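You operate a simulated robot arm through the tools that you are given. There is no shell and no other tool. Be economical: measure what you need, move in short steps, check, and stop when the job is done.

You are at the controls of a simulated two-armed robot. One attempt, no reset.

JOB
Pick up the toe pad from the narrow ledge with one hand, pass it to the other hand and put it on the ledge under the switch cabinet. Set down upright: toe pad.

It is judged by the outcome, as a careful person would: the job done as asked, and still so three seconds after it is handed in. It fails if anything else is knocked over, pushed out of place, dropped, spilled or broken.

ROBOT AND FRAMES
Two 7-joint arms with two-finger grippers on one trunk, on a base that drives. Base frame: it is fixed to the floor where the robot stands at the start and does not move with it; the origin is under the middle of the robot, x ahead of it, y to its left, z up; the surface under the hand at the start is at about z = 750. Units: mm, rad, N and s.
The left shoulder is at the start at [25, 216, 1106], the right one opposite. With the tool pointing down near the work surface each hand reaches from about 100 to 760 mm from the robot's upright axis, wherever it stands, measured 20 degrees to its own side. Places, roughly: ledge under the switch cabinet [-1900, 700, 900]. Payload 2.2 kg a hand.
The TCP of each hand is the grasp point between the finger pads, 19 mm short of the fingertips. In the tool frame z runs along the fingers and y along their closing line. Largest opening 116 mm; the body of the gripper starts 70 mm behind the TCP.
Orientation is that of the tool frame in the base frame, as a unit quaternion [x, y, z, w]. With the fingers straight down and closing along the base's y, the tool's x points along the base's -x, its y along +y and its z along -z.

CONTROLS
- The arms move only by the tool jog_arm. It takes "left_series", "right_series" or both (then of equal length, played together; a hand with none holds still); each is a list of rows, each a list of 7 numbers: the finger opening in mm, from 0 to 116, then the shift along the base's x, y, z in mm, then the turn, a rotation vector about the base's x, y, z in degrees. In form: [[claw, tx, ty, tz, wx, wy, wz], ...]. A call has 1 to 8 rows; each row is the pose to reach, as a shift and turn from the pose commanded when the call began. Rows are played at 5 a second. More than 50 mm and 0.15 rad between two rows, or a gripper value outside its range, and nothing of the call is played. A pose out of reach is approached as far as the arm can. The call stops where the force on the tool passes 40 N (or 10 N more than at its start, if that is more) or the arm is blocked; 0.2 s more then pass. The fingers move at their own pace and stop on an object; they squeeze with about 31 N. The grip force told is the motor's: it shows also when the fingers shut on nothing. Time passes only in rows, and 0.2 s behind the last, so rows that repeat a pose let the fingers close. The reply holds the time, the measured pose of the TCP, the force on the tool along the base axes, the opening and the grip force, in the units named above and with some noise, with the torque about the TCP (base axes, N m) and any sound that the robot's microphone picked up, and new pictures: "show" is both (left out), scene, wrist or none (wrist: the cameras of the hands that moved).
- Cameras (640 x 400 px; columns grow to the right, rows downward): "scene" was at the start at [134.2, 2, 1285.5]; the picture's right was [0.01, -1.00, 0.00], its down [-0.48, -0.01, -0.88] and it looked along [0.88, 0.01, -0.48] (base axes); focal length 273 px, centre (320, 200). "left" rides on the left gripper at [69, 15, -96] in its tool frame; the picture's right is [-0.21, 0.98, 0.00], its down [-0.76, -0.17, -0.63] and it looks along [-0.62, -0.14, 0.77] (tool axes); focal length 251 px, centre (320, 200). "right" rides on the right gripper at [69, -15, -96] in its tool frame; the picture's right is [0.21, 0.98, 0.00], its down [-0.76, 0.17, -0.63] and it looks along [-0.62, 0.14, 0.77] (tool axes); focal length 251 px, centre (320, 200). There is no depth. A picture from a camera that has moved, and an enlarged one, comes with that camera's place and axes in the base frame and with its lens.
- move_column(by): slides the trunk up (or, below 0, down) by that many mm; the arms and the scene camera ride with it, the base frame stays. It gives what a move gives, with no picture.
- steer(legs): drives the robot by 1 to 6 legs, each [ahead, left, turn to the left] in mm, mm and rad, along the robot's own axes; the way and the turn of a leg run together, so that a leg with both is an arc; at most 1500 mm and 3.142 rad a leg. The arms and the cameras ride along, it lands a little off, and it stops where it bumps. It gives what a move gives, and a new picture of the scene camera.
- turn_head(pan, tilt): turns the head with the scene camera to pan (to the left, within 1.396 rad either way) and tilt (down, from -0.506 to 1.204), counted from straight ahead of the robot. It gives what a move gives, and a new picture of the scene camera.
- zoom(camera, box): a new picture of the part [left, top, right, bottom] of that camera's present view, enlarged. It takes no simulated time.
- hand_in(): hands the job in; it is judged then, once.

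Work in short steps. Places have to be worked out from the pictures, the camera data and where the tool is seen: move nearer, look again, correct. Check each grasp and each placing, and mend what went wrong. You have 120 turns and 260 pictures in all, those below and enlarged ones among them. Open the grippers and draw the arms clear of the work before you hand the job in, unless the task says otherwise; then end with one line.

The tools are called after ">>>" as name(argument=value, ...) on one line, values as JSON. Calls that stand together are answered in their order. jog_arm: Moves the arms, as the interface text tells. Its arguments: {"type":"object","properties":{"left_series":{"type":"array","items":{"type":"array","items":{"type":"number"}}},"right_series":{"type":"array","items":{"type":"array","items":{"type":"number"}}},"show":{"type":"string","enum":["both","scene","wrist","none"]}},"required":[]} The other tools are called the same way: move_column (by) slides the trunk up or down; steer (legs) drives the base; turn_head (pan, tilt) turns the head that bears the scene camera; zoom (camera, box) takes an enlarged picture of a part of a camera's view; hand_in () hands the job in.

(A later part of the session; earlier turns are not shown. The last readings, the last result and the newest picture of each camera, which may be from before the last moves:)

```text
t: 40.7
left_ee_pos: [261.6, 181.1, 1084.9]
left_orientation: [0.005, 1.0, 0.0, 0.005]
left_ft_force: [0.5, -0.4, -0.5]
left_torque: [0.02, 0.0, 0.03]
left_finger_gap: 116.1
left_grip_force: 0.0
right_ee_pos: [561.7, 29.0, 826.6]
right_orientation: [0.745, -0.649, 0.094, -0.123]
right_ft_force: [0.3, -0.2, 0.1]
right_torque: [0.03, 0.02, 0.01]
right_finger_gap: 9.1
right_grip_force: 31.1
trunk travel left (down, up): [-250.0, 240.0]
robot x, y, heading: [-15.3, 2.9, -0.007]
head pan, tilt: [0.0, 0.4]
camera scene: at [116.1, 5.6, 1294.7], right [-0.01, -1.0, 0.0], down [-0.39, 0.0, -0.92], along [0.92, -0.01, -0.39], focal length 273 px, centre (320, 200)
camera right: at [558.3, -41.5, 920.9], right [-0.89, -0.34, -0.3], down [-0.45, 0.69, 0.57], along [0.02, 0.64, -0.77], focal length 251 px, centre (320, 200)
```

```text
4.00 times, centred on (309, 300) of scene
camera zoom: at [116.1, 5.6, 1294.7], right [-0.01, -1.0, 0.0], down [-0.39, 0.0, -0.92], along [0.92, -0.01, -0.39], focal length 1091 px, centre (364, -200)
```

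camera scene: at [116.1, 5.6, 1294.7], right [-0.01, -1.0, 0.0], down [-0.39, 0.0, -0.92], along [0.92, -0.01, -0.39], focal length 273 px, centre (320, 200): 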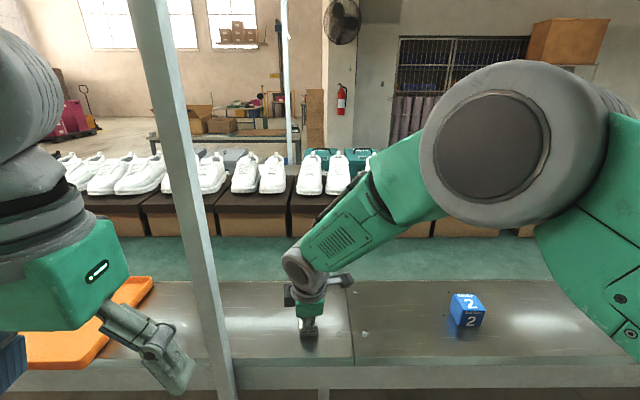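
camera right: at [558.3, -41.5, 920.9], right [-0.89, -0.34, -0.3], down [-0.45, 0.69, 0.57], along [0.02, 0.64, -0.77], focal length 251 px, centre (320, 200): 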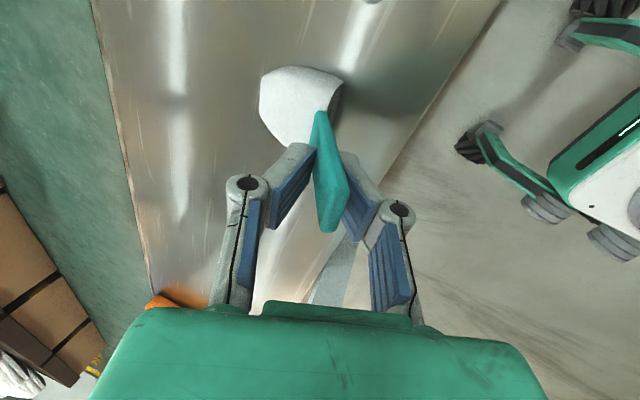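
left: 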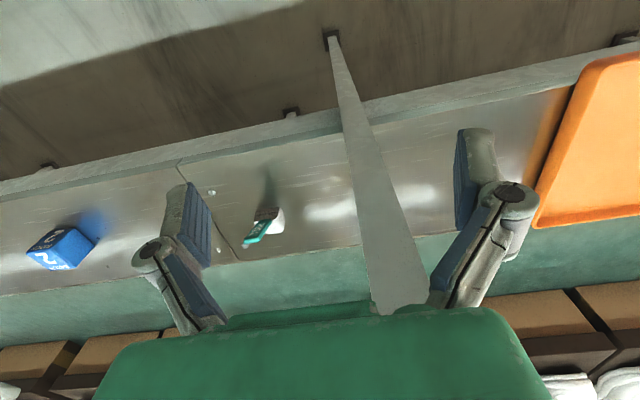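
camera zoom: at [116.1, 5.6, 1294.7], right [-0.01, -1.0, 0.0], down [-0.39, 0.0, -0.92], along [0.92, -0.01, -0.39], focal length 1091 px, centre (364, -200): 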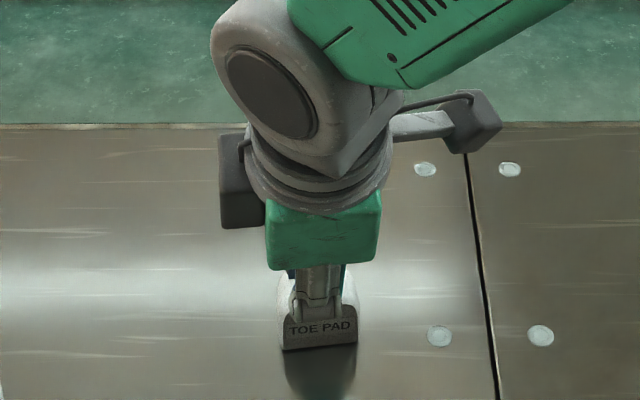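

Gripped across the tab's 9 mm thickness. A slow 10 mm test lift.

>>> jog_arm(right_series=[[0, 0, 0, 2, 0, 0, 0], [0, 0, 0, 4, 0, 0, 0], [0, 0, 0, 6, 0, 0, 0], [0, 0, 0, 8, 0, 0, 0], [0, 0, 0, 10, 0, 0, 0], [0, 0, 0, 10, 0, 0, 0]])

>>> zoom(camera="scene", box=[245, 250, 373, 350])

```text
t: 42.1
left_ee_pos: [260.2, 180.2, 1084.9]
left_orientation: [0.004, 1.0, 0.0, 0.005]
left_ft_force: [0.0, 0.2, 0.1]
left_torque: [-0.01, 0.0, 0.03]
left_finger_gap: 116.0
left_grip_force: 0.2
right_ee_pos: [559.4, 28.1, 833.3]
right_orientation: [0.745, -0.65, 0.092, -0.121]
right_ft_force: [-0.2, -0.3, -1.5]
right_torque: [0.01, 0.02, -0.01]
right_finger_gap: 9.1
right_grip_force: 31.3
trunk travel left (down, up): [-250.0, 240.0]
robot x, y, heading: [-16.6, 3.6, -0.007]
head pan, tilt: [0.0, 0.4]
camera scene: at [116.1, 5.6, 1294.7], right [-0.01, -1.0, 0.0], down [-0.39, 0.0, -0.92], along [0.92, -0.01, -0.39], focal length 273 px, centre (320, 200)
camera right: at [556.7, -42.2, 927.5], right [-0.89, -0.34, -0.3], down [-0.45, 0.69, 0.57], along [0.01, 0.64, -0.77], focal length 251 px, centre (320, 200)
```

scene: 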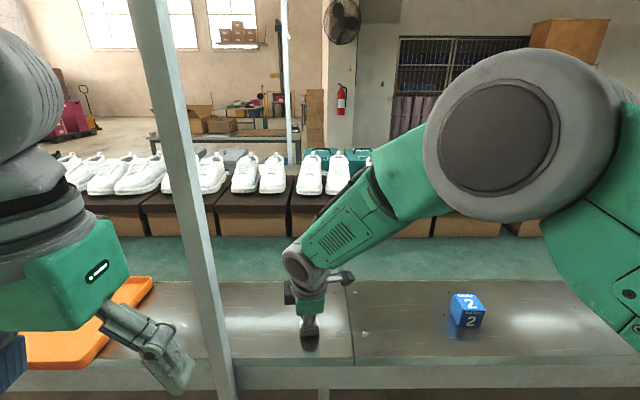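
right: 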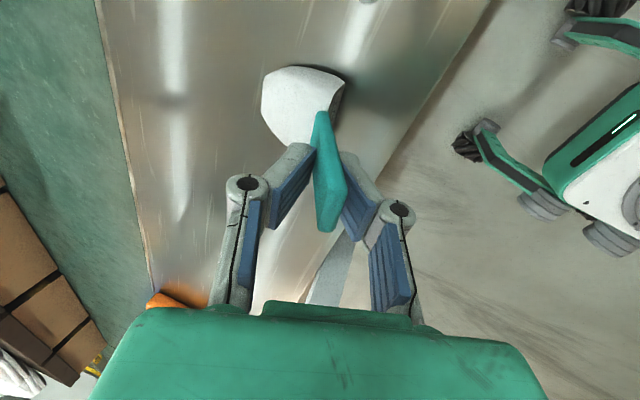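

```text
4.00 times, centred on (309, 300) of scene
camera zoom: at [116.1, 5.6, 1294.7], right [-0.01, -1.0, 0.0], down [-0.39, 0.0, -0.92], along [0.92, -0.01, -0.39], focal length 1091 px, centre (364, -200)
```

zoom: 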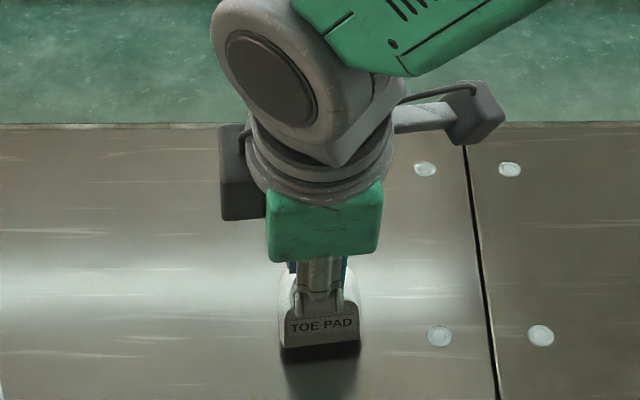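

Lifted firmly (about 0.15 kg, clear of the ledge). I raise it further, slowly.

>>> jog_arm(right_series=[[0, 0, 0, 8, 0, 0, 0], [0, 0, 0, 18, 0, 0, 0], [0, 0, 0, 30, 0, 0, 0], [0, 0, 0, 45, 0, 0, 0], [0, 0, 0, 60, 0, 0, 0], [0, 0, 0, 75, 0, 0, 0], [0, 0, 0, 85, 0, 0, 0], [0, 0, 0, 85, 0, 0, 0]])

```text
t: 43.9
left_ee_pos: [261.1, 180.4, 1085.1]
left_orientation: [0.005, 1.0, 0.0, 0.005]
left_ft_force: [0.2, 0.3, 0.3]
left_torque: [-0.02, 0.01, 0.0]
left_finger_gap: 115.7
left_grip_force: 0.1
right_ee_pos: [557.0, 36.0, 922.0]
right_orientation: [0.749, -0.644, 0.097, -0.123]
right_ft_force: [-0.4, -0.4, -0.3]
right_torque: [0.02, 0.04, -0.03]
right_finger_gap: 8.9
right_grip_force: 30.9
trunk travel left (down, up): [-250.0, 240.0]
robot x, y, heading: [-19.8, 4.3, -0.013]
head pan, tilt: [0.0, 0.4]
camera scene: at [116.1, 5.6, 1294.7], right [-0.01, -1.0, 0.0], down [-0.39, 0.0, -0.92], along [0.92, -0.01, -0.39], focal length 273 px, centre (320, 200)
camera right: at [555.3, -34.8, 1016.5], right [-0.89, -0.35, -0.3], down [-0.46, 0.69, 0.56], along [0.01, 0.64, -0.77], focal length 251 px, centre (320, 200)
```

scene: 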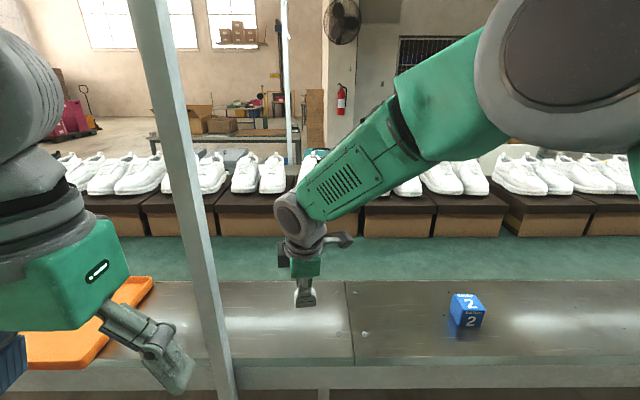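
right: 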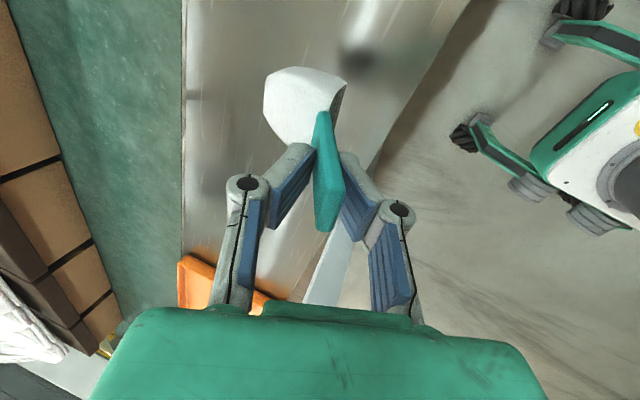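

Held steady. Backing the robot away from the ledge to do the handover in free space.

>>> steer(legs=[[-500, 0, 0]])

```text
t: 46.9
left_ee_pos: [-247.7, 185.0, 1084.7]
left_orientation: [0.006, 1.0, 0.0, 0.005]
left_ft_force: [-0.5, -0.3, 0.8]
left_torque: [-0.01, 0.01, 0.01]
left_finger_gap: 116.0
left_grip_force: 0.0
right_ee_pos: [49.1, 36.2, 920.6]
right_orientation: [0.747, -0.647, 0.098, -0.121]
right_ft_force: [-0.1, 0.6, -0.4]
right_torque: [-0.04, 0.01, 0.01]
right_finger_gap: 9.1
right_grip_force: 30.8
trunk travel left (down, up): [-250.0, 240.0]
robot x, y, heading: [-527.9, 9.5, -0.008]
head pan, tilt: [0.0, 0.4]
camera scene: at [-393.2, 9.8, 1294.7], right [-0.01, -1.0, 0.0], down [-0.39, 0.0, -0.92], along [0.92, -0.01, -0.39], focal length 273 px, centre (320, 200)
```

scene: 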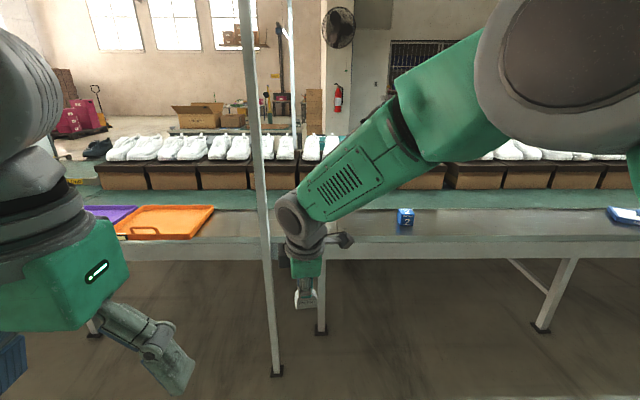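

Now I turn the left hand so its fingers point forward, while lowering it to the pad's height.

>>> jog_arm(left_series=[[116, 5, 0, -20, 0, -8, 0], [116, 10, 0, -40, 0, -16, 0], [116, 15, 0, -60, 0, -24, 0], [116, 20, 0, -80, 0, -32, 0], [116, 25, 0, -100, 0, -40, 0], [116, 30, 0, -120, 0, -48, 0], [116, 35, 0, -140, 0, -56, 0]], show="none")

>>> jog_arm(left_series=[[116, 5, 0, -10, 0, -8, 0], [116, 10, 0, -20, 0, -16, 0], [116, 15, 0, -30, 0, -24, 0], [116, 20, 0, -40, 0, -32, 0], [116, 25, 0, -50, 0, -34, 0], [116, 25, 0, -50, 0, -34, 0]])

```text
t: 48.5
left_ee_pos: [-138.7, 103.2, 934.3]
left_orientation: [0.006, 0.879, 0.004, 0.476]
left_ft_force: [0.5, 0.4, 1.0]
left_torque: [0.03, 0.01, 0.01]
left_finger_gap: 115.9
left_grip_force: 0.1
left hand out of reach, approached as far as the arm can: row 2, 3, 4, 5, 6, 7
right_ee_pos: [47.4, 32.2, 920.7]
right_orientation: [0.747, -0.646, 0.097, -0.123]
right_ft_force: [-0.3, -0.9, 0.5]
right_torque: [0.03, 0.03, 0.01]
right_finger_gap: 9.3
right_grip_force: 31.7
trunk travel left (down, up): [-250.0, 240.0]
robot x, y, heading: [-525.7, 10.1, -0.012]
head pan, tilt: [0.0, 0.4]
```

```text
t: 49.9
left_ee_pos: [-93.3, 91.9, 893.9]
left_orientation: [0.004, 0.704, 0.005, 0.711]
left_ft_force: [0.1, 0.0, 0.7]
left_torque: [0.01, 0.04, 0.01]
left_finger_gap: 116.0
left_grip_force: 0.1
left hand out of reach, approached as far as the arm can: row 4, 5, 6
right_ee_pos: [48.2, 35.3, 922.0]
right_orientation: [0.747, -0.646, 0.098, -0.123]
right_ft_force: [-0.2, 0.7, -0.8]
right_torque: [0.02, 0.0, 0.0]
right_finger_gap: 9.4
right_grip_force: 31.3
trunk travel left (down, up): [-250.0, 240.0]
robot x, y, heading: [-527.9, 8.0, -0.011]
head pan, tilt: [0.0, 0.4]
camera scene: at [-392.2, 7.7, 1294.6], right [-0.01, -1.0, 0.0], down [-0.39, 0.0, -0.92], along [0.92, -0.01, -0.39], focal length 273 px, centre (320, 200)
camera left: at [-190.0, 106.8, 822.6], right [0.0, 0.97, 0.23], down [-0.64, -0.18, 0.75], along [0.77, -0.14, 0.62], focal length 251 px, centre (320, 200)
```

scene: 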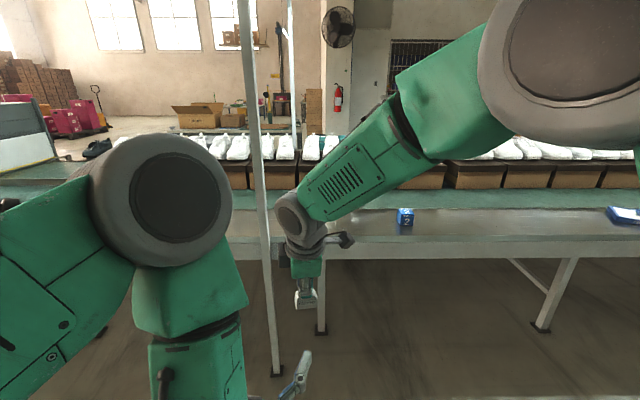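
left: 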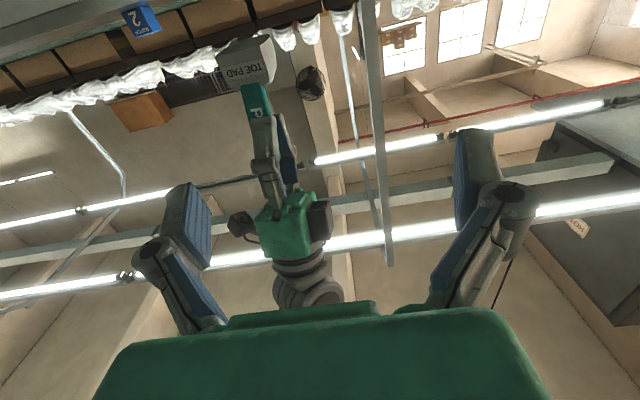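

The left hand now points forward at (−93, 92, 894). I tilt the head down and enlarge the left wrist view to measure the pad.

>>> turn_head(pan=0.0, tilt=0.75)

>>> zoom(camera="left", box=[180, 20, 340, 120])

>>> zoom(camera="scene", box=[220, 120, 420, 245])

```text
t: 50.7
left_ee_pos: [-93.9, 92.8, 892.8]
left_orientation: [0.005, 0.704, 0.004, 0.71]
left_ft_force: [-0.6, -0.2, 0.3]
left_torque: [0.0, 0.03, 0.0]
left_finger_gap: 115.7
left_grip_force: 0.0
right_ee_pos: [48.2, 35.2, 922.9]
right_orientation: [0.747, -0.646, 0.097, -0.124]
right_ft_force: [-0.9, -0.7, 0.3]
right_torque: [-0.02, 0.02, 0.0]
right_finger_gap: 8.8
right_grip_force: 31.6
trunk travel left (down, up): [-250.0, 240.0]
robot x, y, heading: [-530.4, 9.2, -0.012]
head pan, tilt: [0.0, 0.75]
camera scene: at [-402.1, 8.0, 1263.6], right [-0.01, -1.0, 0.0], down [-0.68, 0.01, -0.73], along [0.73, -0.01, -0.68], focal length 273 px, centre (320, 200)
```

scene: 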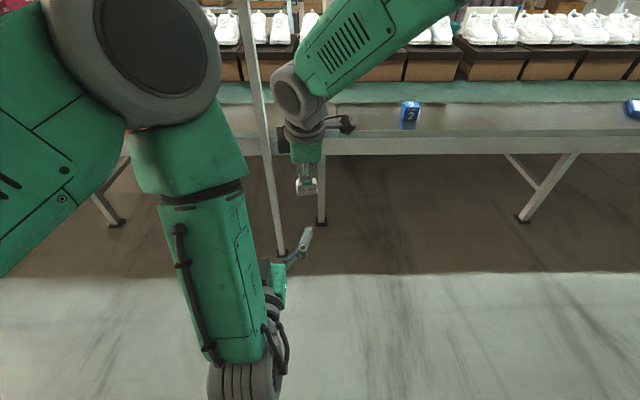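

```text
4.00 times, centred on (260, 70) of left
camera zoom: at [-190.2, 107.0, 822.8], right [0.0, 0.97, 0.23], down [-0.64, -0.18, 0.75], along [0.77, -0.14, 0.62], focal length 1006 px, centre (560, 720)
```

zoom: 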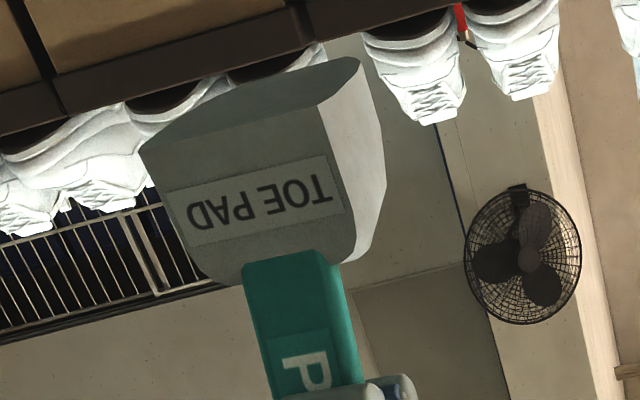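

```text
3.20 times, centred on (320, 182) of scene
camera zoom: at [-402.1, 8.0, 1263.6], right [-0.01, -1.0, 0.0], down [-0.68, 0.01, -0.73], along [0.73, -0.01, -0.68], focal length 873 px, centre (320, 256)
```

zoom: 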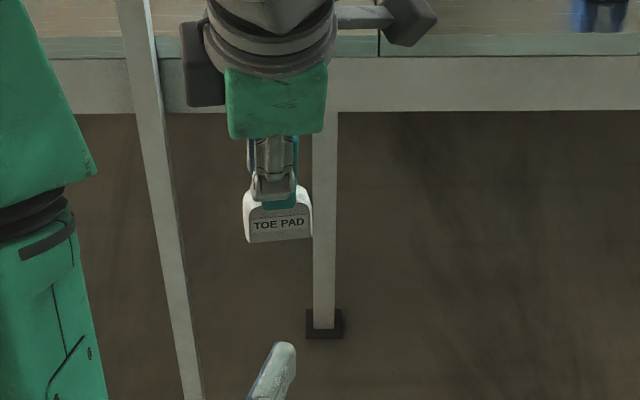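

Pad base: front mid at (63, 30), bottom z≈846, yaw about +7°, matching in both cameras. I move the left hand to a pre-grasp in front of it, at z≈864.

>>> jog_arm(left_series=[[90, 12, -12, -5, 0, 0, 1.5], [90, 24, -24, -10, 0, 0, 3], [90, 36, -36, -15, 0, 0, 4.5], [90, 48, -50, -20, 0, 0, 6], [90, 60, -62, -25, 0, 0, 7], [90, 70, -70, -29, 0, 0, 7], [90, 70, -70, -29, 0, 0, 7]])

>>> zoom(camera="scene", box=[220, 120, 420, 245])

```text
t: 52.3
left_ee_pos: [-23.2, 22.4, 863.7]
left_orientation: [-0.04, 0.702, 0.048, 0.709]
left_ft_force: [-0.1, -1.0, -0.1]
left_torque: [0.01, -0.01, 0.01]
left_finger_gap: 90.1
left_grip_force: 0.1
right_ee_pos: [47.2, 34.3, 921.7]
right_orientation: [0.746, -0.647, 0.097, -0.122]
right_ft_force: [-0.6, 1.1, -0.2]
right_torque: [-0.03, -0.01, -0.02]
right_finger_gap: 9.0
right_grip_force: 30.8
trunk travel left (down, up): [-250.0, 240.0]
robot x, y, heading: [-528.2, 8.8, -0.009]
head pan, tilt: [0.0, 0.75]
camera scene: at [-401.9, 7.5, 1263.5], right [-0.01, -1.0, 0.0], down [-0.69, 0.01, -0.73], along [0.73, -0.01, -0.69], focal length 273 px, centre (320, 200)
camera left: at [-120.9, 25.3, 791.7], right [-0.12, 0.97, 0.23], down [-0.62, -0.25, 0.75], along [0.78, -0.05, 0.63], focal length 251 px, centre (320, 200)
```

scene: 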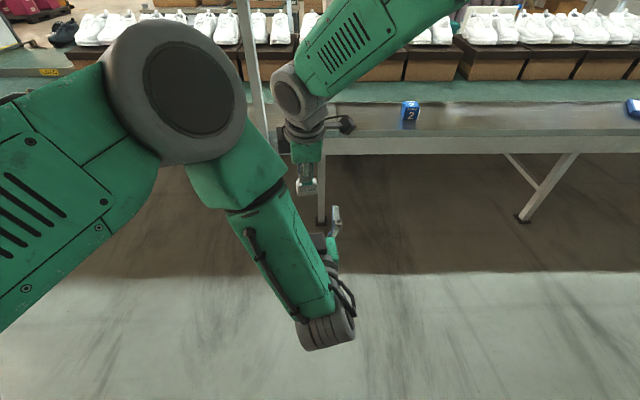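
left: 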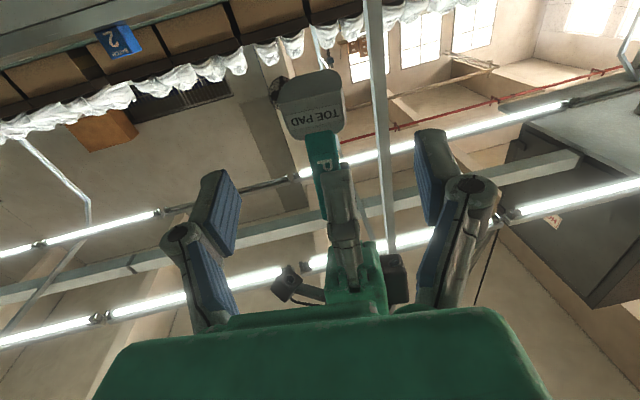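

```text
3.20 times, centred on (320, 182) of scene
camera zoom: at [-401.9, 7.5, 1263.5], right [-0.01, -1.0, 0.0], down [-0.69, 0.01, -0.73], along [0.73, -0.01, -0.69], focal length 873 px, centre (320, 256)
```

zoom: 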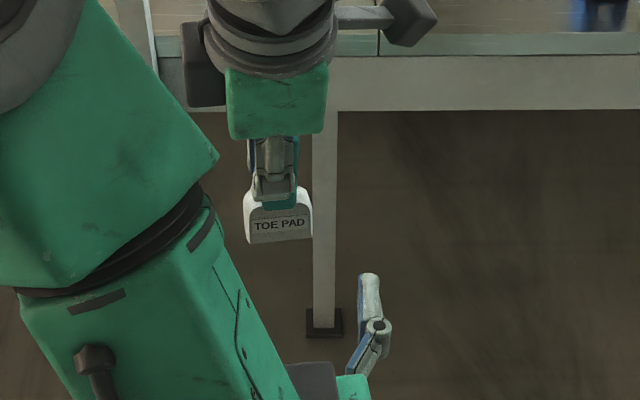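

Aligned. I advance the left hand along its pointing direction until the base is between the fingers.

>>> jog_arm(left_series=[[90, 20, 2, 0, 0, 0, 0], [90, 40, 4, 0, 0, 0, 0], [90, 60, 7, 0, 0, 0, 0], [90, 80, 9, 0, 0, 0, 0], [90, 95, 10, 0, 0, 0, 0], [90, 103, 11, 0, 0, 0, 0], [90, 103, 11, 0, 0, 0, 0]])

>>> zoom(camera="scene", box=[220, 120, 420, 245])

>>> zoom(camera="left", box=[200, 60, 440, 210])

```text
t: 53.9
left_ee_pos: [80.0, 34.3, 861.9]
left_orientation: [-0.038, 0.702, 0.047, 0.71]
left_ft_force: [0.2, -0.6, 0.3]
left_torque: [0.03, 0.0, 0.04]
left_finger_gap: 90.2
left_grip_force: 0.1
right_ee_pos: [48.7, 34.7, 922.3]
right_orientation: [0.746, -0.647, 0.098, -0.123]
right_ft_force: [-0.5, 0.4, -0.5]
right_torque: [-0.01, -0.01, -0.02]
right_finger_gap: 9.4
right_grip_force: 31.0
trunk travel left (down, up): [-250.0, 240.0]
robot x, y, heading: [-527.7, 7.1, -0.01]
head pan, tilt: [0.0, 0.75]
camera scene: at [-401.5, 7.6, 1263.5], right [-0.01, -1.0, 0.0], down [-0.69, 0.01, -0.73], along [0.73, -0.01, -0.69], focal length 273 px, centre (320, 200)
camera left: at [-17.3, 36.9, 791.9], right [-0.12, 0.97, 0.23], down [-0.62, -0.25, 0.75], along [0.78, -0.05, 0.63], focal length 251 px, centre (320, 200)
```

scene: 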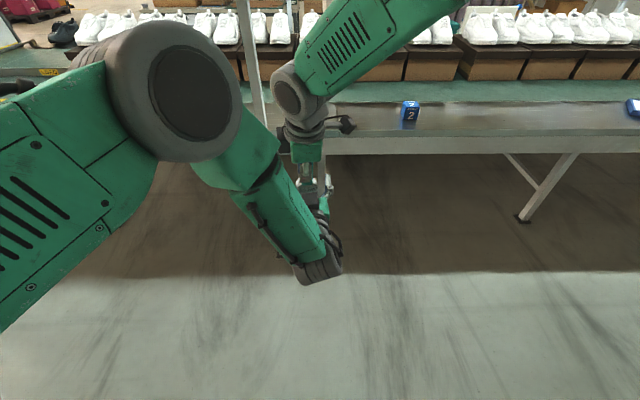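
left: 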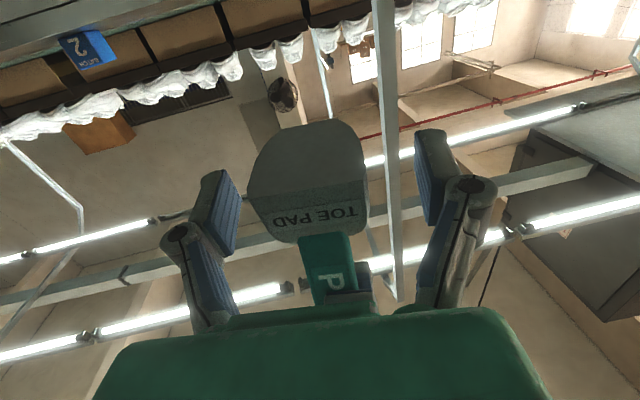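

```text
3.20 times, centred on (320, 182) of scene
camera zoom: at [-401.5, 7.6, 1263.5], right [-0.01, -1.0, 0.0], down [-0.69, 0.01, -0.73], along [0.73, -0.01, -0.69], focal length 873 px, centre (320, 256)
```

zoom: 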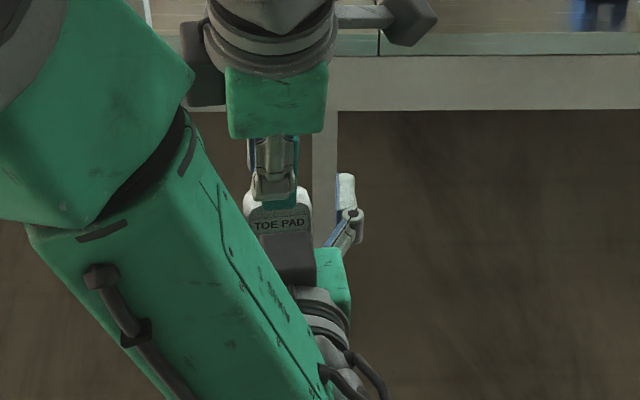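

```text
2.67 times, centred on (320, 135) of left
camera zoom: at [-17.3, 36.9, 791.9], right [-0.12, 0.97, 0.23], down [-0.62, -0.25, 0.75], along [0.78, -0.05, 0.63], focal length 670 px, centre (320, 373)
```

zoom: 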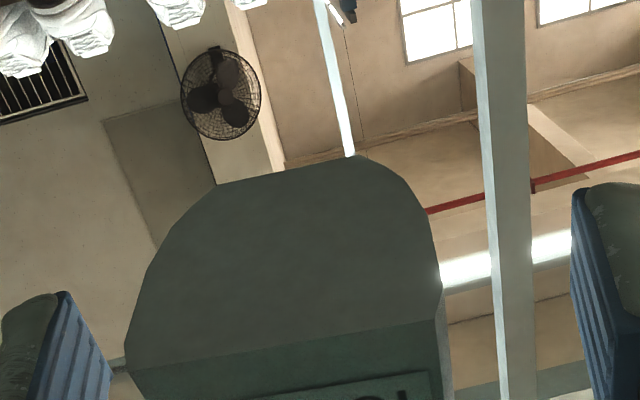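

The base is centred between the left fingers within about 3 mm and parallel to them. I correct slightly and close the left hand on it.

>>> jog_arm(left_series=[[90, 0, -3, 0, 0, 0, 0], [75, 0, -3, 0, 0, 0, 0], [60, 0, -3, 0, 0, 0, 0], [50, 0, -3, 0, 0, 0, 0], [30, 0, -3, 0, 0, 0, 0], [20, 0, -3, 0, 0, 0, 0], [20, 0, -3, 0, 0, 0, 0]])

>>> zoom(camera="scene", box=[220, 120, 420, 245])

```text
t: 55.5
left_ee_pos: [79.3, 30.2, 863.5]
left_orientation: [-0.04, 0.702, 0.049, 0.71]
left_ft_force: [-0.1, 4.2, -0.4]
left_torque: [-0.08, 0.01, -0.04]
left_finger_gap: 42.0
left_grip_force: 30.7
right_ee_pos: [47.8, 33.7, 922.8]
right_orientation: [0.746, -0.647, 0.097, -0.123]
right_ft_force: [-0.2, -4.8, 1.2]
right_torque: [-0.16, -0.03, -0.1]
right_finger_gap: 9.1
right_grip_force: 31.1
trunk travel left (down, up): [-250.0, 240.0]
robot x, y, heading: [-526.5, 8.1, -0.014]
head pan, tilt: [0.0, 0.75]
camera scene: at [-401.5, 7.6, 1263.5], right [-0.01, -1.0, 0.0], down [-0.69, 0.01, -0.73], along [0.73, -0.01, -0.69], focal length 273 px, centre (320, 200)
camera left: at [-18.1, 34.0, 792.2], right [-0.12, 0.97, 0.23], down [-0.62, -0.25, 0.75], along [0.78, -0.05, 0.63], focal length 251 px, centre (320, 200)
```

scene: 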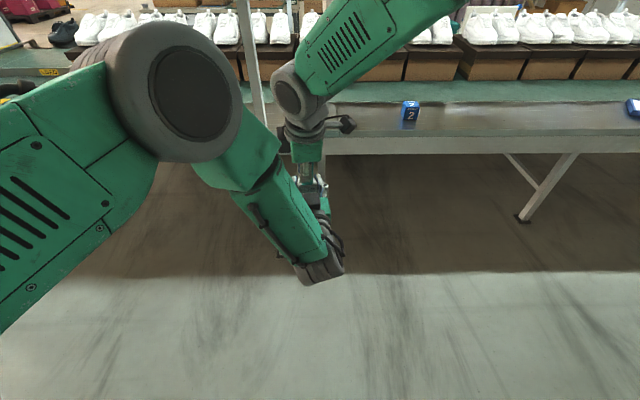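
left: 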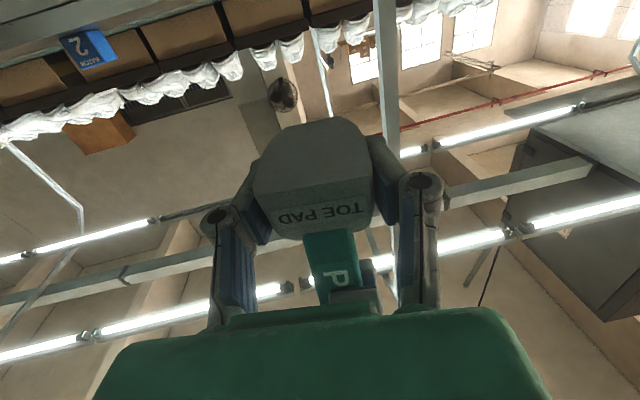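

```text
3.20 times, centred on (320, 182) of scene
camera zoom: at [-401.5, 7.6, 1263.5], right [-0.01, -1.0, 0.0], down [-0.69, 0.01, -0.73], along [0.73, -0.01, -0.69], focal length 873 px, centre (320, 256)
```

zoom: 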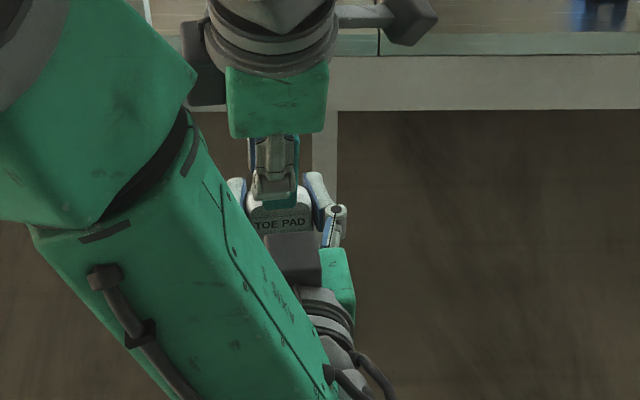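

Left grip is firm (42 mm, 31 N). Now I release the right hand and draw it up along the tab.

>>> jog_arm(right_series=[[20, 0, 0, 0, 0, 0, 0], [34, 0, 0, 0, 0, 0, 0], [34, 0, 0, 0, 0, 0, 0], [34, -5, -1, 15, 0, 0, 0], [34, -10, -2, 33, 0, 0, 0], [34, -18, -3, 57, 0, 0, 0], [34, -24, -4, 80, 0, 0, 0], [34, -24, -4, 80, 0, 0, 0]])

>>> zoom(camera="scene", box=[220, 120, 420, 245])

```text
t: 57.3
left_ee_pos: [79.0, 30.9, 862.4]
left_orientation: [-0.039, 0.702, 0.049, 0.71]
left_ft_force: [0.1, 0.0, 0.7]
left_torque: [-0.01, -0.02, -0.01]
left_finger_gap: 42.0
left_grip_force: 31.5
right_ee_pos: [23.0, 31.3, 1002.2]
right_orientation: [0.748, -0.645, 0.098, -0.122]
right_ft_force: [0.8, 0.5, 0.1]
right_torque: [0.04, -0.01, 0.03]
right_finger_gap: 33.9
right_grip_force: 0.1
trunk travel left (down, up): [-250.0, 240.0]
robot x, y, heading: [-526.0, 8.2, -0.013]
head pan, tilt: [0.0, 0.75]
camera scene: at [-401.4, 7.5, 1263.4], right [-0.01, -1.0, 0.0], down [-0.69, 0.01, -0.73], along [0.73, -0.01, -0.69], focal length 273 px, centre (320, 200)
camera right: at [19.7, -38.7, 1097.2], right [-0.89, -0.35, -0.31], down [-0.46, 0.69, 0.56], along [0.02, 0.64, -0.77], focal length 251 px, centre (320, 200)
```

scene: 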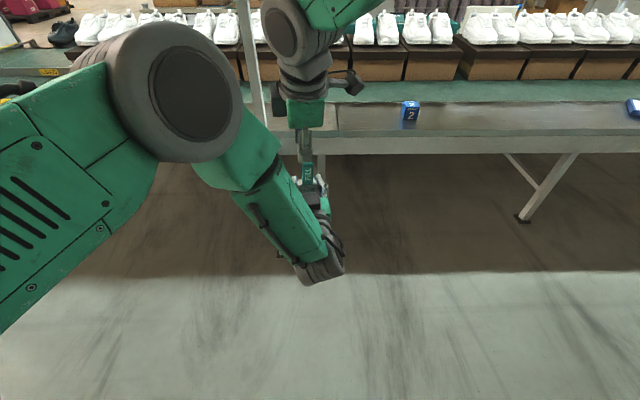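
right: 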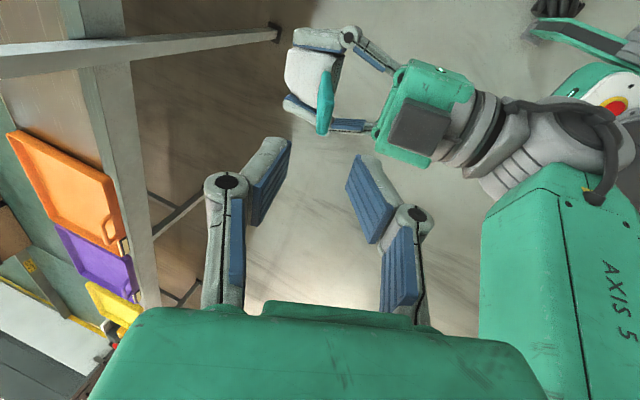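

```text
3.20 times, centred on (320, 182) of scene
camera zoom: at [-401.4, 7.5, 1263.4], right [-0.01, -1.0, 0.0], down [-0.69, 0.01, -0.73], along [0.73, -0.01, -0.69], focal length 873 px, centre (320, 256)
```

zoom: 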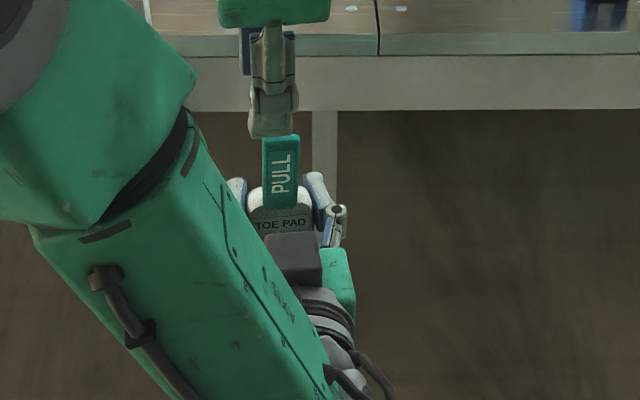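

The left hand holds the pad alone. I take the right hand up and off to the right.

>>> jog_arm(right_series=[[34, -5, 0, 35, 0, 0, 0], [34, -10, -40, 50, 0, 0, 0], [34, -15, -85, 50, 0, 0, 0], [34, -30, -130, 50, 0, 0, 0], [34, -50, -175, 50, 0, 0, 0], [34, -70, -220, 50, 0, 0, 0], [34, -90, -260, 50, 0, 0, 0], [34, -110, -300, 50, 0, 0, 0]], show="scene")

```text
t: 59.1
left_ee_pos: [78.2, 28.9, 863.5]
left_orientation: [-0.038, 0.701, 0.049, 0.71]
left_ft_force: [-1.3, 0.1, 0.0]
left_torque: [0.02, 0.01, 0.02]
left_finger_gap: 41.7
left_grip_force: 31.2
right_ee_pos: [-86.4, -271.2, 1050.1]
right_orientation: [0.747, -0.645, 0.097, -0.124]
right_ft_force: [0.3, -1.3, -0.1]
right_torque: [0.03, -0.04, -0.01]
right_finger_gap: 33.9
right_grip_force: 0.0
trunk travel left (down, up): [-250.0, 240.0]
robot x, y, heading: [-531.0, 8.5, -0.014]
head pan, tilt: [0.0, 0.75]
camera scene: at [-403.7, 2.3, 1263.7], right [-0.01, -1.0, 0.0], down [-0.68, 0.01, -0.73], along [0.73, -0.01, -0.68], focal length 273 px, centre (320, 200)
```

scene: 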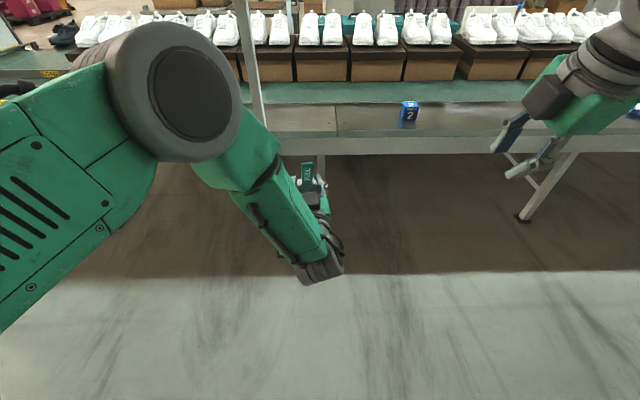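

Now raise the trunk so the pad clears the ledge height, then turn to face the cabinet ledge.

>>> move_column(by=110)

>>> turn_head(pan=0.3, tilt=0.5)

>>> steer(legs=[[-200, 0, 0], [0, 0, 1.484]])

```text
t: 60.6
left_ee_pos: [78.5, 29.6, 972.7]
left_orientation: [-0.039, 0.702, 0.048, 0.709]
left_ft_force: [-0.2, 0.5, -0.2]
left_torque: [0.01, -0.01, 0.02]
left_finger_gap: 41.7
left_grip_force: 30.7
right_ee_pos: [-84.7, -268.2, 1160.1]
right_orientation: [0.747, -0.646, 0.096, -0.123]
right_ft_force: [-0.3, 0.2, -0.9]
right_torque: [-0.02, -0.02, -0.04]
right_finger_gap: 33.9
right_grip_force: 0.0
trunk travel left (down, up): [-360.0, 130.0]
robot x, y, heading: [-529.9, 9.2, -0.014]
head pan, tilt: [0.0, 0.75]
```

```text
t: 61.4
left_ee_pos: [79.2, 30.4, 972.6]
left_orientation: [-0.038, 0.702, 0.048, 0.71]
left_ft_force: [0.3, 0.4, -0.3]
left_torque: [-0.01, 0.02, 0.0]
left_finger_gap: 41.9
left_grip_force: 31.1
right_ee_pos: [-85.3, -269.0, 1161.5]
right_orientation: [0.747, -0.645, 0.097, -0.124]
right_ft_force: [-0.4, 0.1, -0.2]
right_torque: [0.01, -0.02, 0.0]
right_finger_gap: 34.4
right_grip_force: 0.1
trunk travel left (down, up): [-360.0, 130.0]
robot x, y, heading: [-526.0, 6.5, -0.013]
head pan, tilt: [0.3, 0.499]
camera scene: at [-397.7, 31.3, 1395.5], right [0.28, -0.96, 0.0], down [-0.46, -0.13, -0.88], along [0.84, 0.25, -0.48], focal length 273 px, centre (320, 200)
```

scene: 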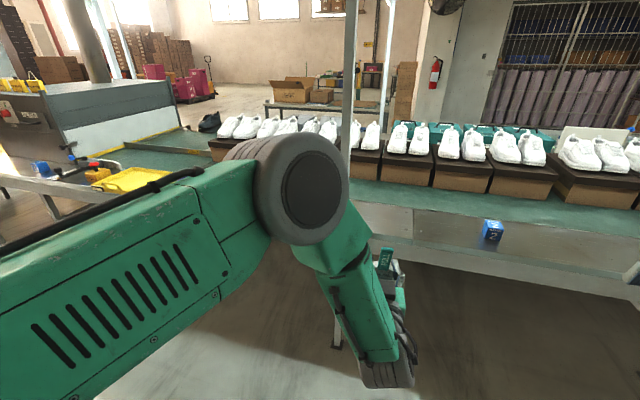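

```text
t: 66.6
left_ee_pos: [-698.6, 617.7, 972.5]
left_orientation: [-0.504, 0.49, 0.517, 0.489]
left_ft_force: [0.2, -0.4, -0.6]
left_torque: [0.03, 0.0, -0.01]
left_finger_gap: 41.8
left_grip_force: 31.1
right_ee_pos: [-414.5, 430.1, 1158.8]
right_orientation: [0.987, 0.032, -0.013, -0.156]
right_ft_force: [0.0, -0.7, -1.0]
right_torque: [-0.03, 0.01, 0.02]
right_finger_gap: 34.1
right_grip_force: 0.0
trunk travel left (down, up): [-360.0, 130.0]
robot x, y, heading: [-724.0, 5.7, 1.48]
head pan, tilt: [0.3, 0.499]
camera scene: at [-738.5, 143.8, 1395.6], right [0.98, 0.21, 0.0], down [0.1, -0.47, -0.88], along [-0.18, 0.86, -0.48], focal length 273 px, centre (320, 200)
```

scene: 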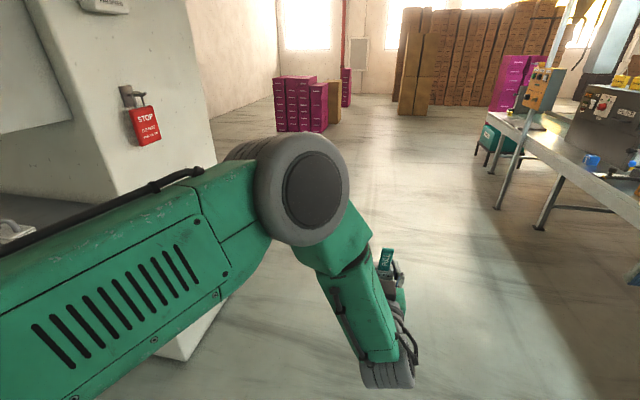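

Backing off first so the hand clears the ledge, then sliding sideways left toward the cabinet.

>>> steer(legs=[[-350, 0, 0], [-110, 1214, 0]])

>>> turn_head(pan=-0.1, tilt=0.55)

```text
t: 74.7
left_ee_pos: [-1949.8, 288.3, 975.1]
left_orientation: [-0.495, 0.497, 0.51, 0.498]
left_ft_force: [0.4, 0.4, -0.2]
left_torque: [0.01, -0.04, -0.02]
left_finger_gap: 41.6
left_grip_force: 30.9
right_ee_pos: [-1670.9, 90.8, 1162.7]
right_orientation: [0.987, 0.016, -0.01, -0.158]
right_ft_force: [0.8, 0.5, 0.4]
right_torque: [0.01, -0.01, 0.0]
right_finger_gap: 34.1
right_grip_force: 0.0
trunk travel left (down, up): [-360.0, 130.0]
robot x, y, heading: [-1994.2, -313.2, 1.444]
head pan, tilt: [0.3, 0.499]
camera scene: at [-2003.8, -182.6, 1395.6], right [0.98, 0.17, 0.0], down [0.08, -0.47, -0.88], along [-0.15, 0.86, -0.48], focal length 273 px, centre (320, 200)
```

scene: 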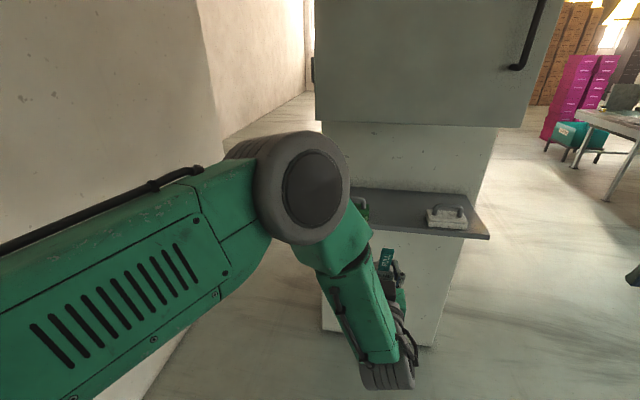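

```text
t: 75.6
left_ee_pos: [-1949.6, 285.6, 976.7]
left_orientation: [-0.496, 0.495, 0.51, 0.499]
left_ft_force: [0.2, 0.1, -0.5]
left_torque: [-0.02, -0.02, 0.03]
left_finger_gap: 41.3
left_grip_force: 30.6
right_ee_pos: [-1671.5, 86.4, 1163.3]
right_orientation: [0.987, 0.016, -0.008, -0.159]
right_ft_force: [-0.2, -0.4, 0.7]
right_torque: [-0.01, -0.01, -0.01]
right_finger_gap: 34.2
right_grip_force: 0.1
trunk travel left (down, up): [-360.0, 130.0]
robot x, y, heading: [-1996.2, -311.7, 1.445]
head pan, tilt: [-0.099, 0.55]
camera scene: at [-1968.2, -184.9, 1391.0], right [0.97, -0.22, 0.0], down [-0.12, -0.51, -0.85], along [0.19, 0.83, -0.53], focal length 273 px, centre (320, 200)
```

scene: 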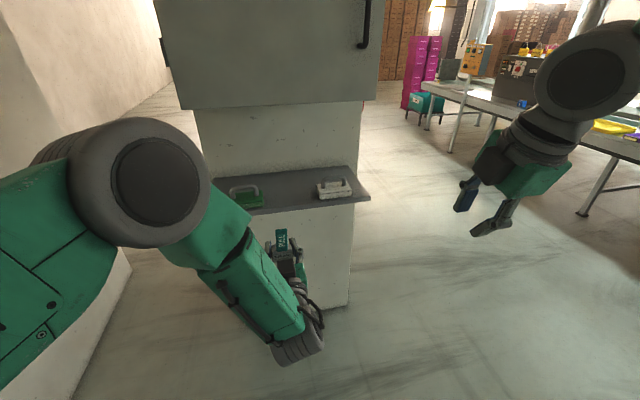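

>>> zoom(camera="scene", box=[170, 150, 380, 290])

```text
2.86 times, centred on (275, 220) of scene
camera zoom: at [-1968.2, -184.9, 1391.0], right [0.97, -0.22, 0.0], down [-0.12, -0.51, -0.85], along [0.19, 0.83, -0.53], focal length 780 px, centre (449, 143)
```

zoom: 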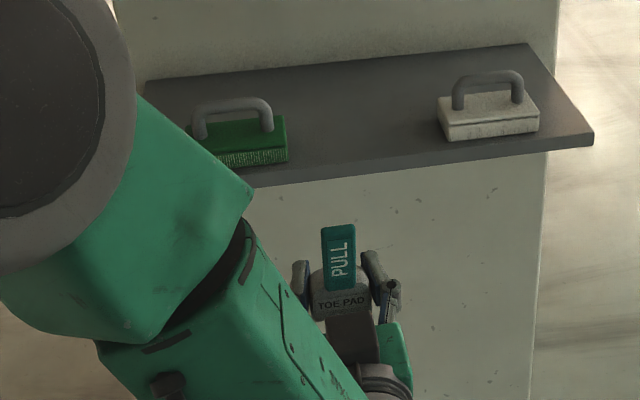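

Triangulating from both viewpoints: ledge top z≈917, front edge y≈552; free gap between green block (x≤−1980) and white block (x≥−1802), so I aim for x≈−1891, TCP y≈600. Driving partway with the pad still high.

>>> steer(legs=[[195, -34, 0]])

>>> zoom(camera="scene", box=[120, 140, 440, 340])

>>> zoom(camera="left", box=[0, 0, 640, 400])

```text
t: 77.2
left_ee_pos: [-1891.7, 473.2, 975.0]
left_orientation: [-0.495, 0.496, 0.509, 0.5]
left_ft_force: [0.2, 0.4, 0.3]
left_torque: [0.02, 0.02, -0.05]
left_finger_gap: 41.3
left_grip_force: 30.8
right_ee_pos: [-1614.2, 275.9, 1163.6]
right_orientation: [0.987, 0.016, -0.007, -0.16]
right_ft_force: [0.3, -0.4, -0.2]
right_torque: [-0.03, 0.0, 0.04]
right_finger_gap: 34.1
right_grip_force: 0.1
trunk travel left (down, up): [-360.0, 130.0]
robot x, y, heading: [-1936.8, -126.3, 1.444]
head pan, tilt: [-0.099, 0.55]
camera scene: at [-1912.8, 3.4, 1391.1], right [0.97, -0.22, 0.0], down [-0.12, -0.51, -0.85], along [0.19, 0.83, -0.52], focal length 273 px, centre (320, 200)
```

scene: 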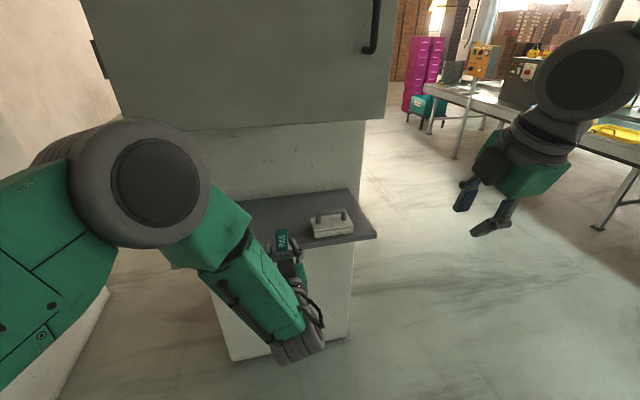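

```text
2.00 times, centred on (280, 240) of scene
camera zoom: at [-1912.8, 3.4, 1391.1], right [0.97, -0.22, 0.0], down [-0.12, -0.51, -0.85], along [0.19, 0.83, -0.52], focal length 546 px, centre (400, 120)
```

zoom: 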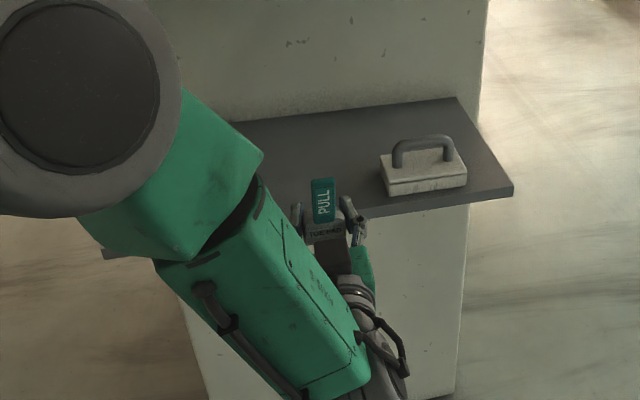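

```text
1.00 times, centred on (320, 200) of left (not enlarged: the box is as wide or as high as the picture)
camera zoom: at [-1907.8, 377.0, 905.1], right [-0.97, -0.01, 0.22], down [0.18, -0.64, 0.74], along [0.14, 0.76, 0.63], focal length 251 px, centre (320, 200)
```

zoom: 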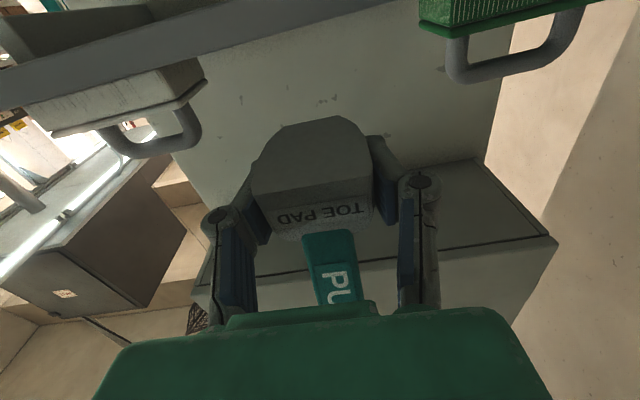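

Re-measured corner (−1628, 549) and white block edge (−1801, 566) agree. I extend the left arm forward over the ledge, still about 40 mm above it.

>>> jog_arm(left_series=[[20, 0, 20, 0, 0, 0, 0], [20, 0, 42, 0, 0, 0, 0], [20, 0, 64, 0, 0, 0, 0], [20, 0, 86, 0, 0, 0, 0], [20, 0, 108, 0, 0, 0, 0], [20, 0, 127, 0, 0, 0, 0], [20, 0, 127, 0, 0, 0, 0]])

>>> zoom(camera="scene", box=[170, 150, 410, 300])

```text
t: 78.8
left_ee_pos: [-1892.6, 599.2, 978.7]
left_orientation: [-0.494, 0.496, 0.509, 0.5]
left_ft_force: [0.5, 0.6, -0.7]
left_torque: [0.0, -0.01, -0.01]
left_finger_gap: 41.3
left_grip_force: 31.3
right_ee_pos: [-1615.2, 272.9, 1163.9]
right_orientation: [0.987, 0.016, -0.008, -0.16]
right_ft_force: [0.1, -0.4, 0.4]
right_torque: [-0.01, 0.0, 0.01]
right_finger_gap: 33.8
right_grip_force: 0.1
trunk travel left (down, up): [-360.0, 130.0]
robot x, y, heading: [-1936.8, -127.3, 1.445]
head pan, tilt: [-0.099, 0.55]
camera scene: at [-1910.9, 4.2, 1390.9], right [0.97, -0.23, 0.0], down [-0.12, -0.51, -0.85], along [0.19, 0.83, -0.53], focal length 273 px, centre (320, 200)
camera left: at [-1907.7, 502.4, 907.4], right [-0.97, -0.01, 0.22], down [0.18, -0.65, 0.74], along [0.14, 0.76, 0.63], focal length 251 px, centre (320, 200)
```

scene: 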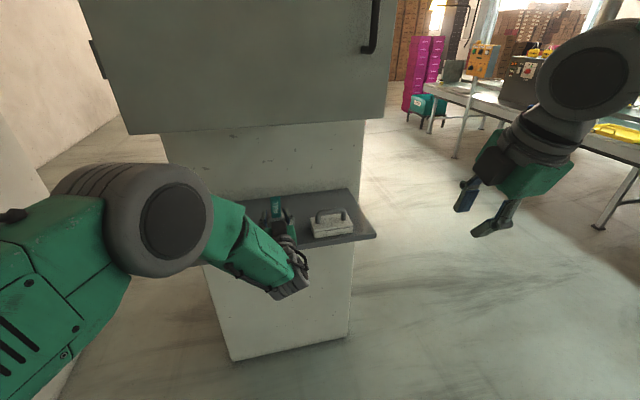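
left: 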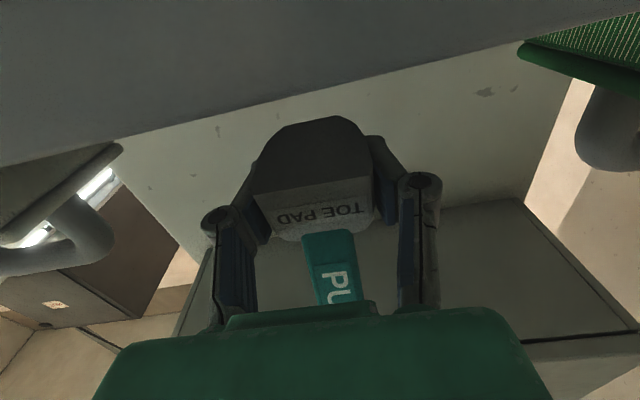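

```text
2.67 times, centred on (290, 225) of scene
camera zoom: at [-1910.9, 4.2, 1390.9], right [0.97, -0.23, 0.0], down [-0.12, -0.51, -0.85], along [0.19, 0.83, -0.53], focal length 728 px, centre (400, 133)
```

zoom: 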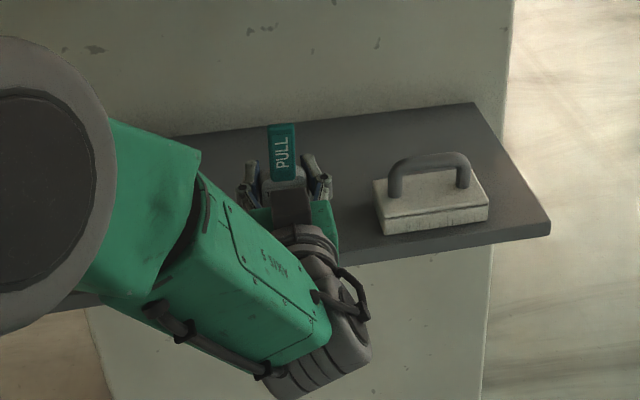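

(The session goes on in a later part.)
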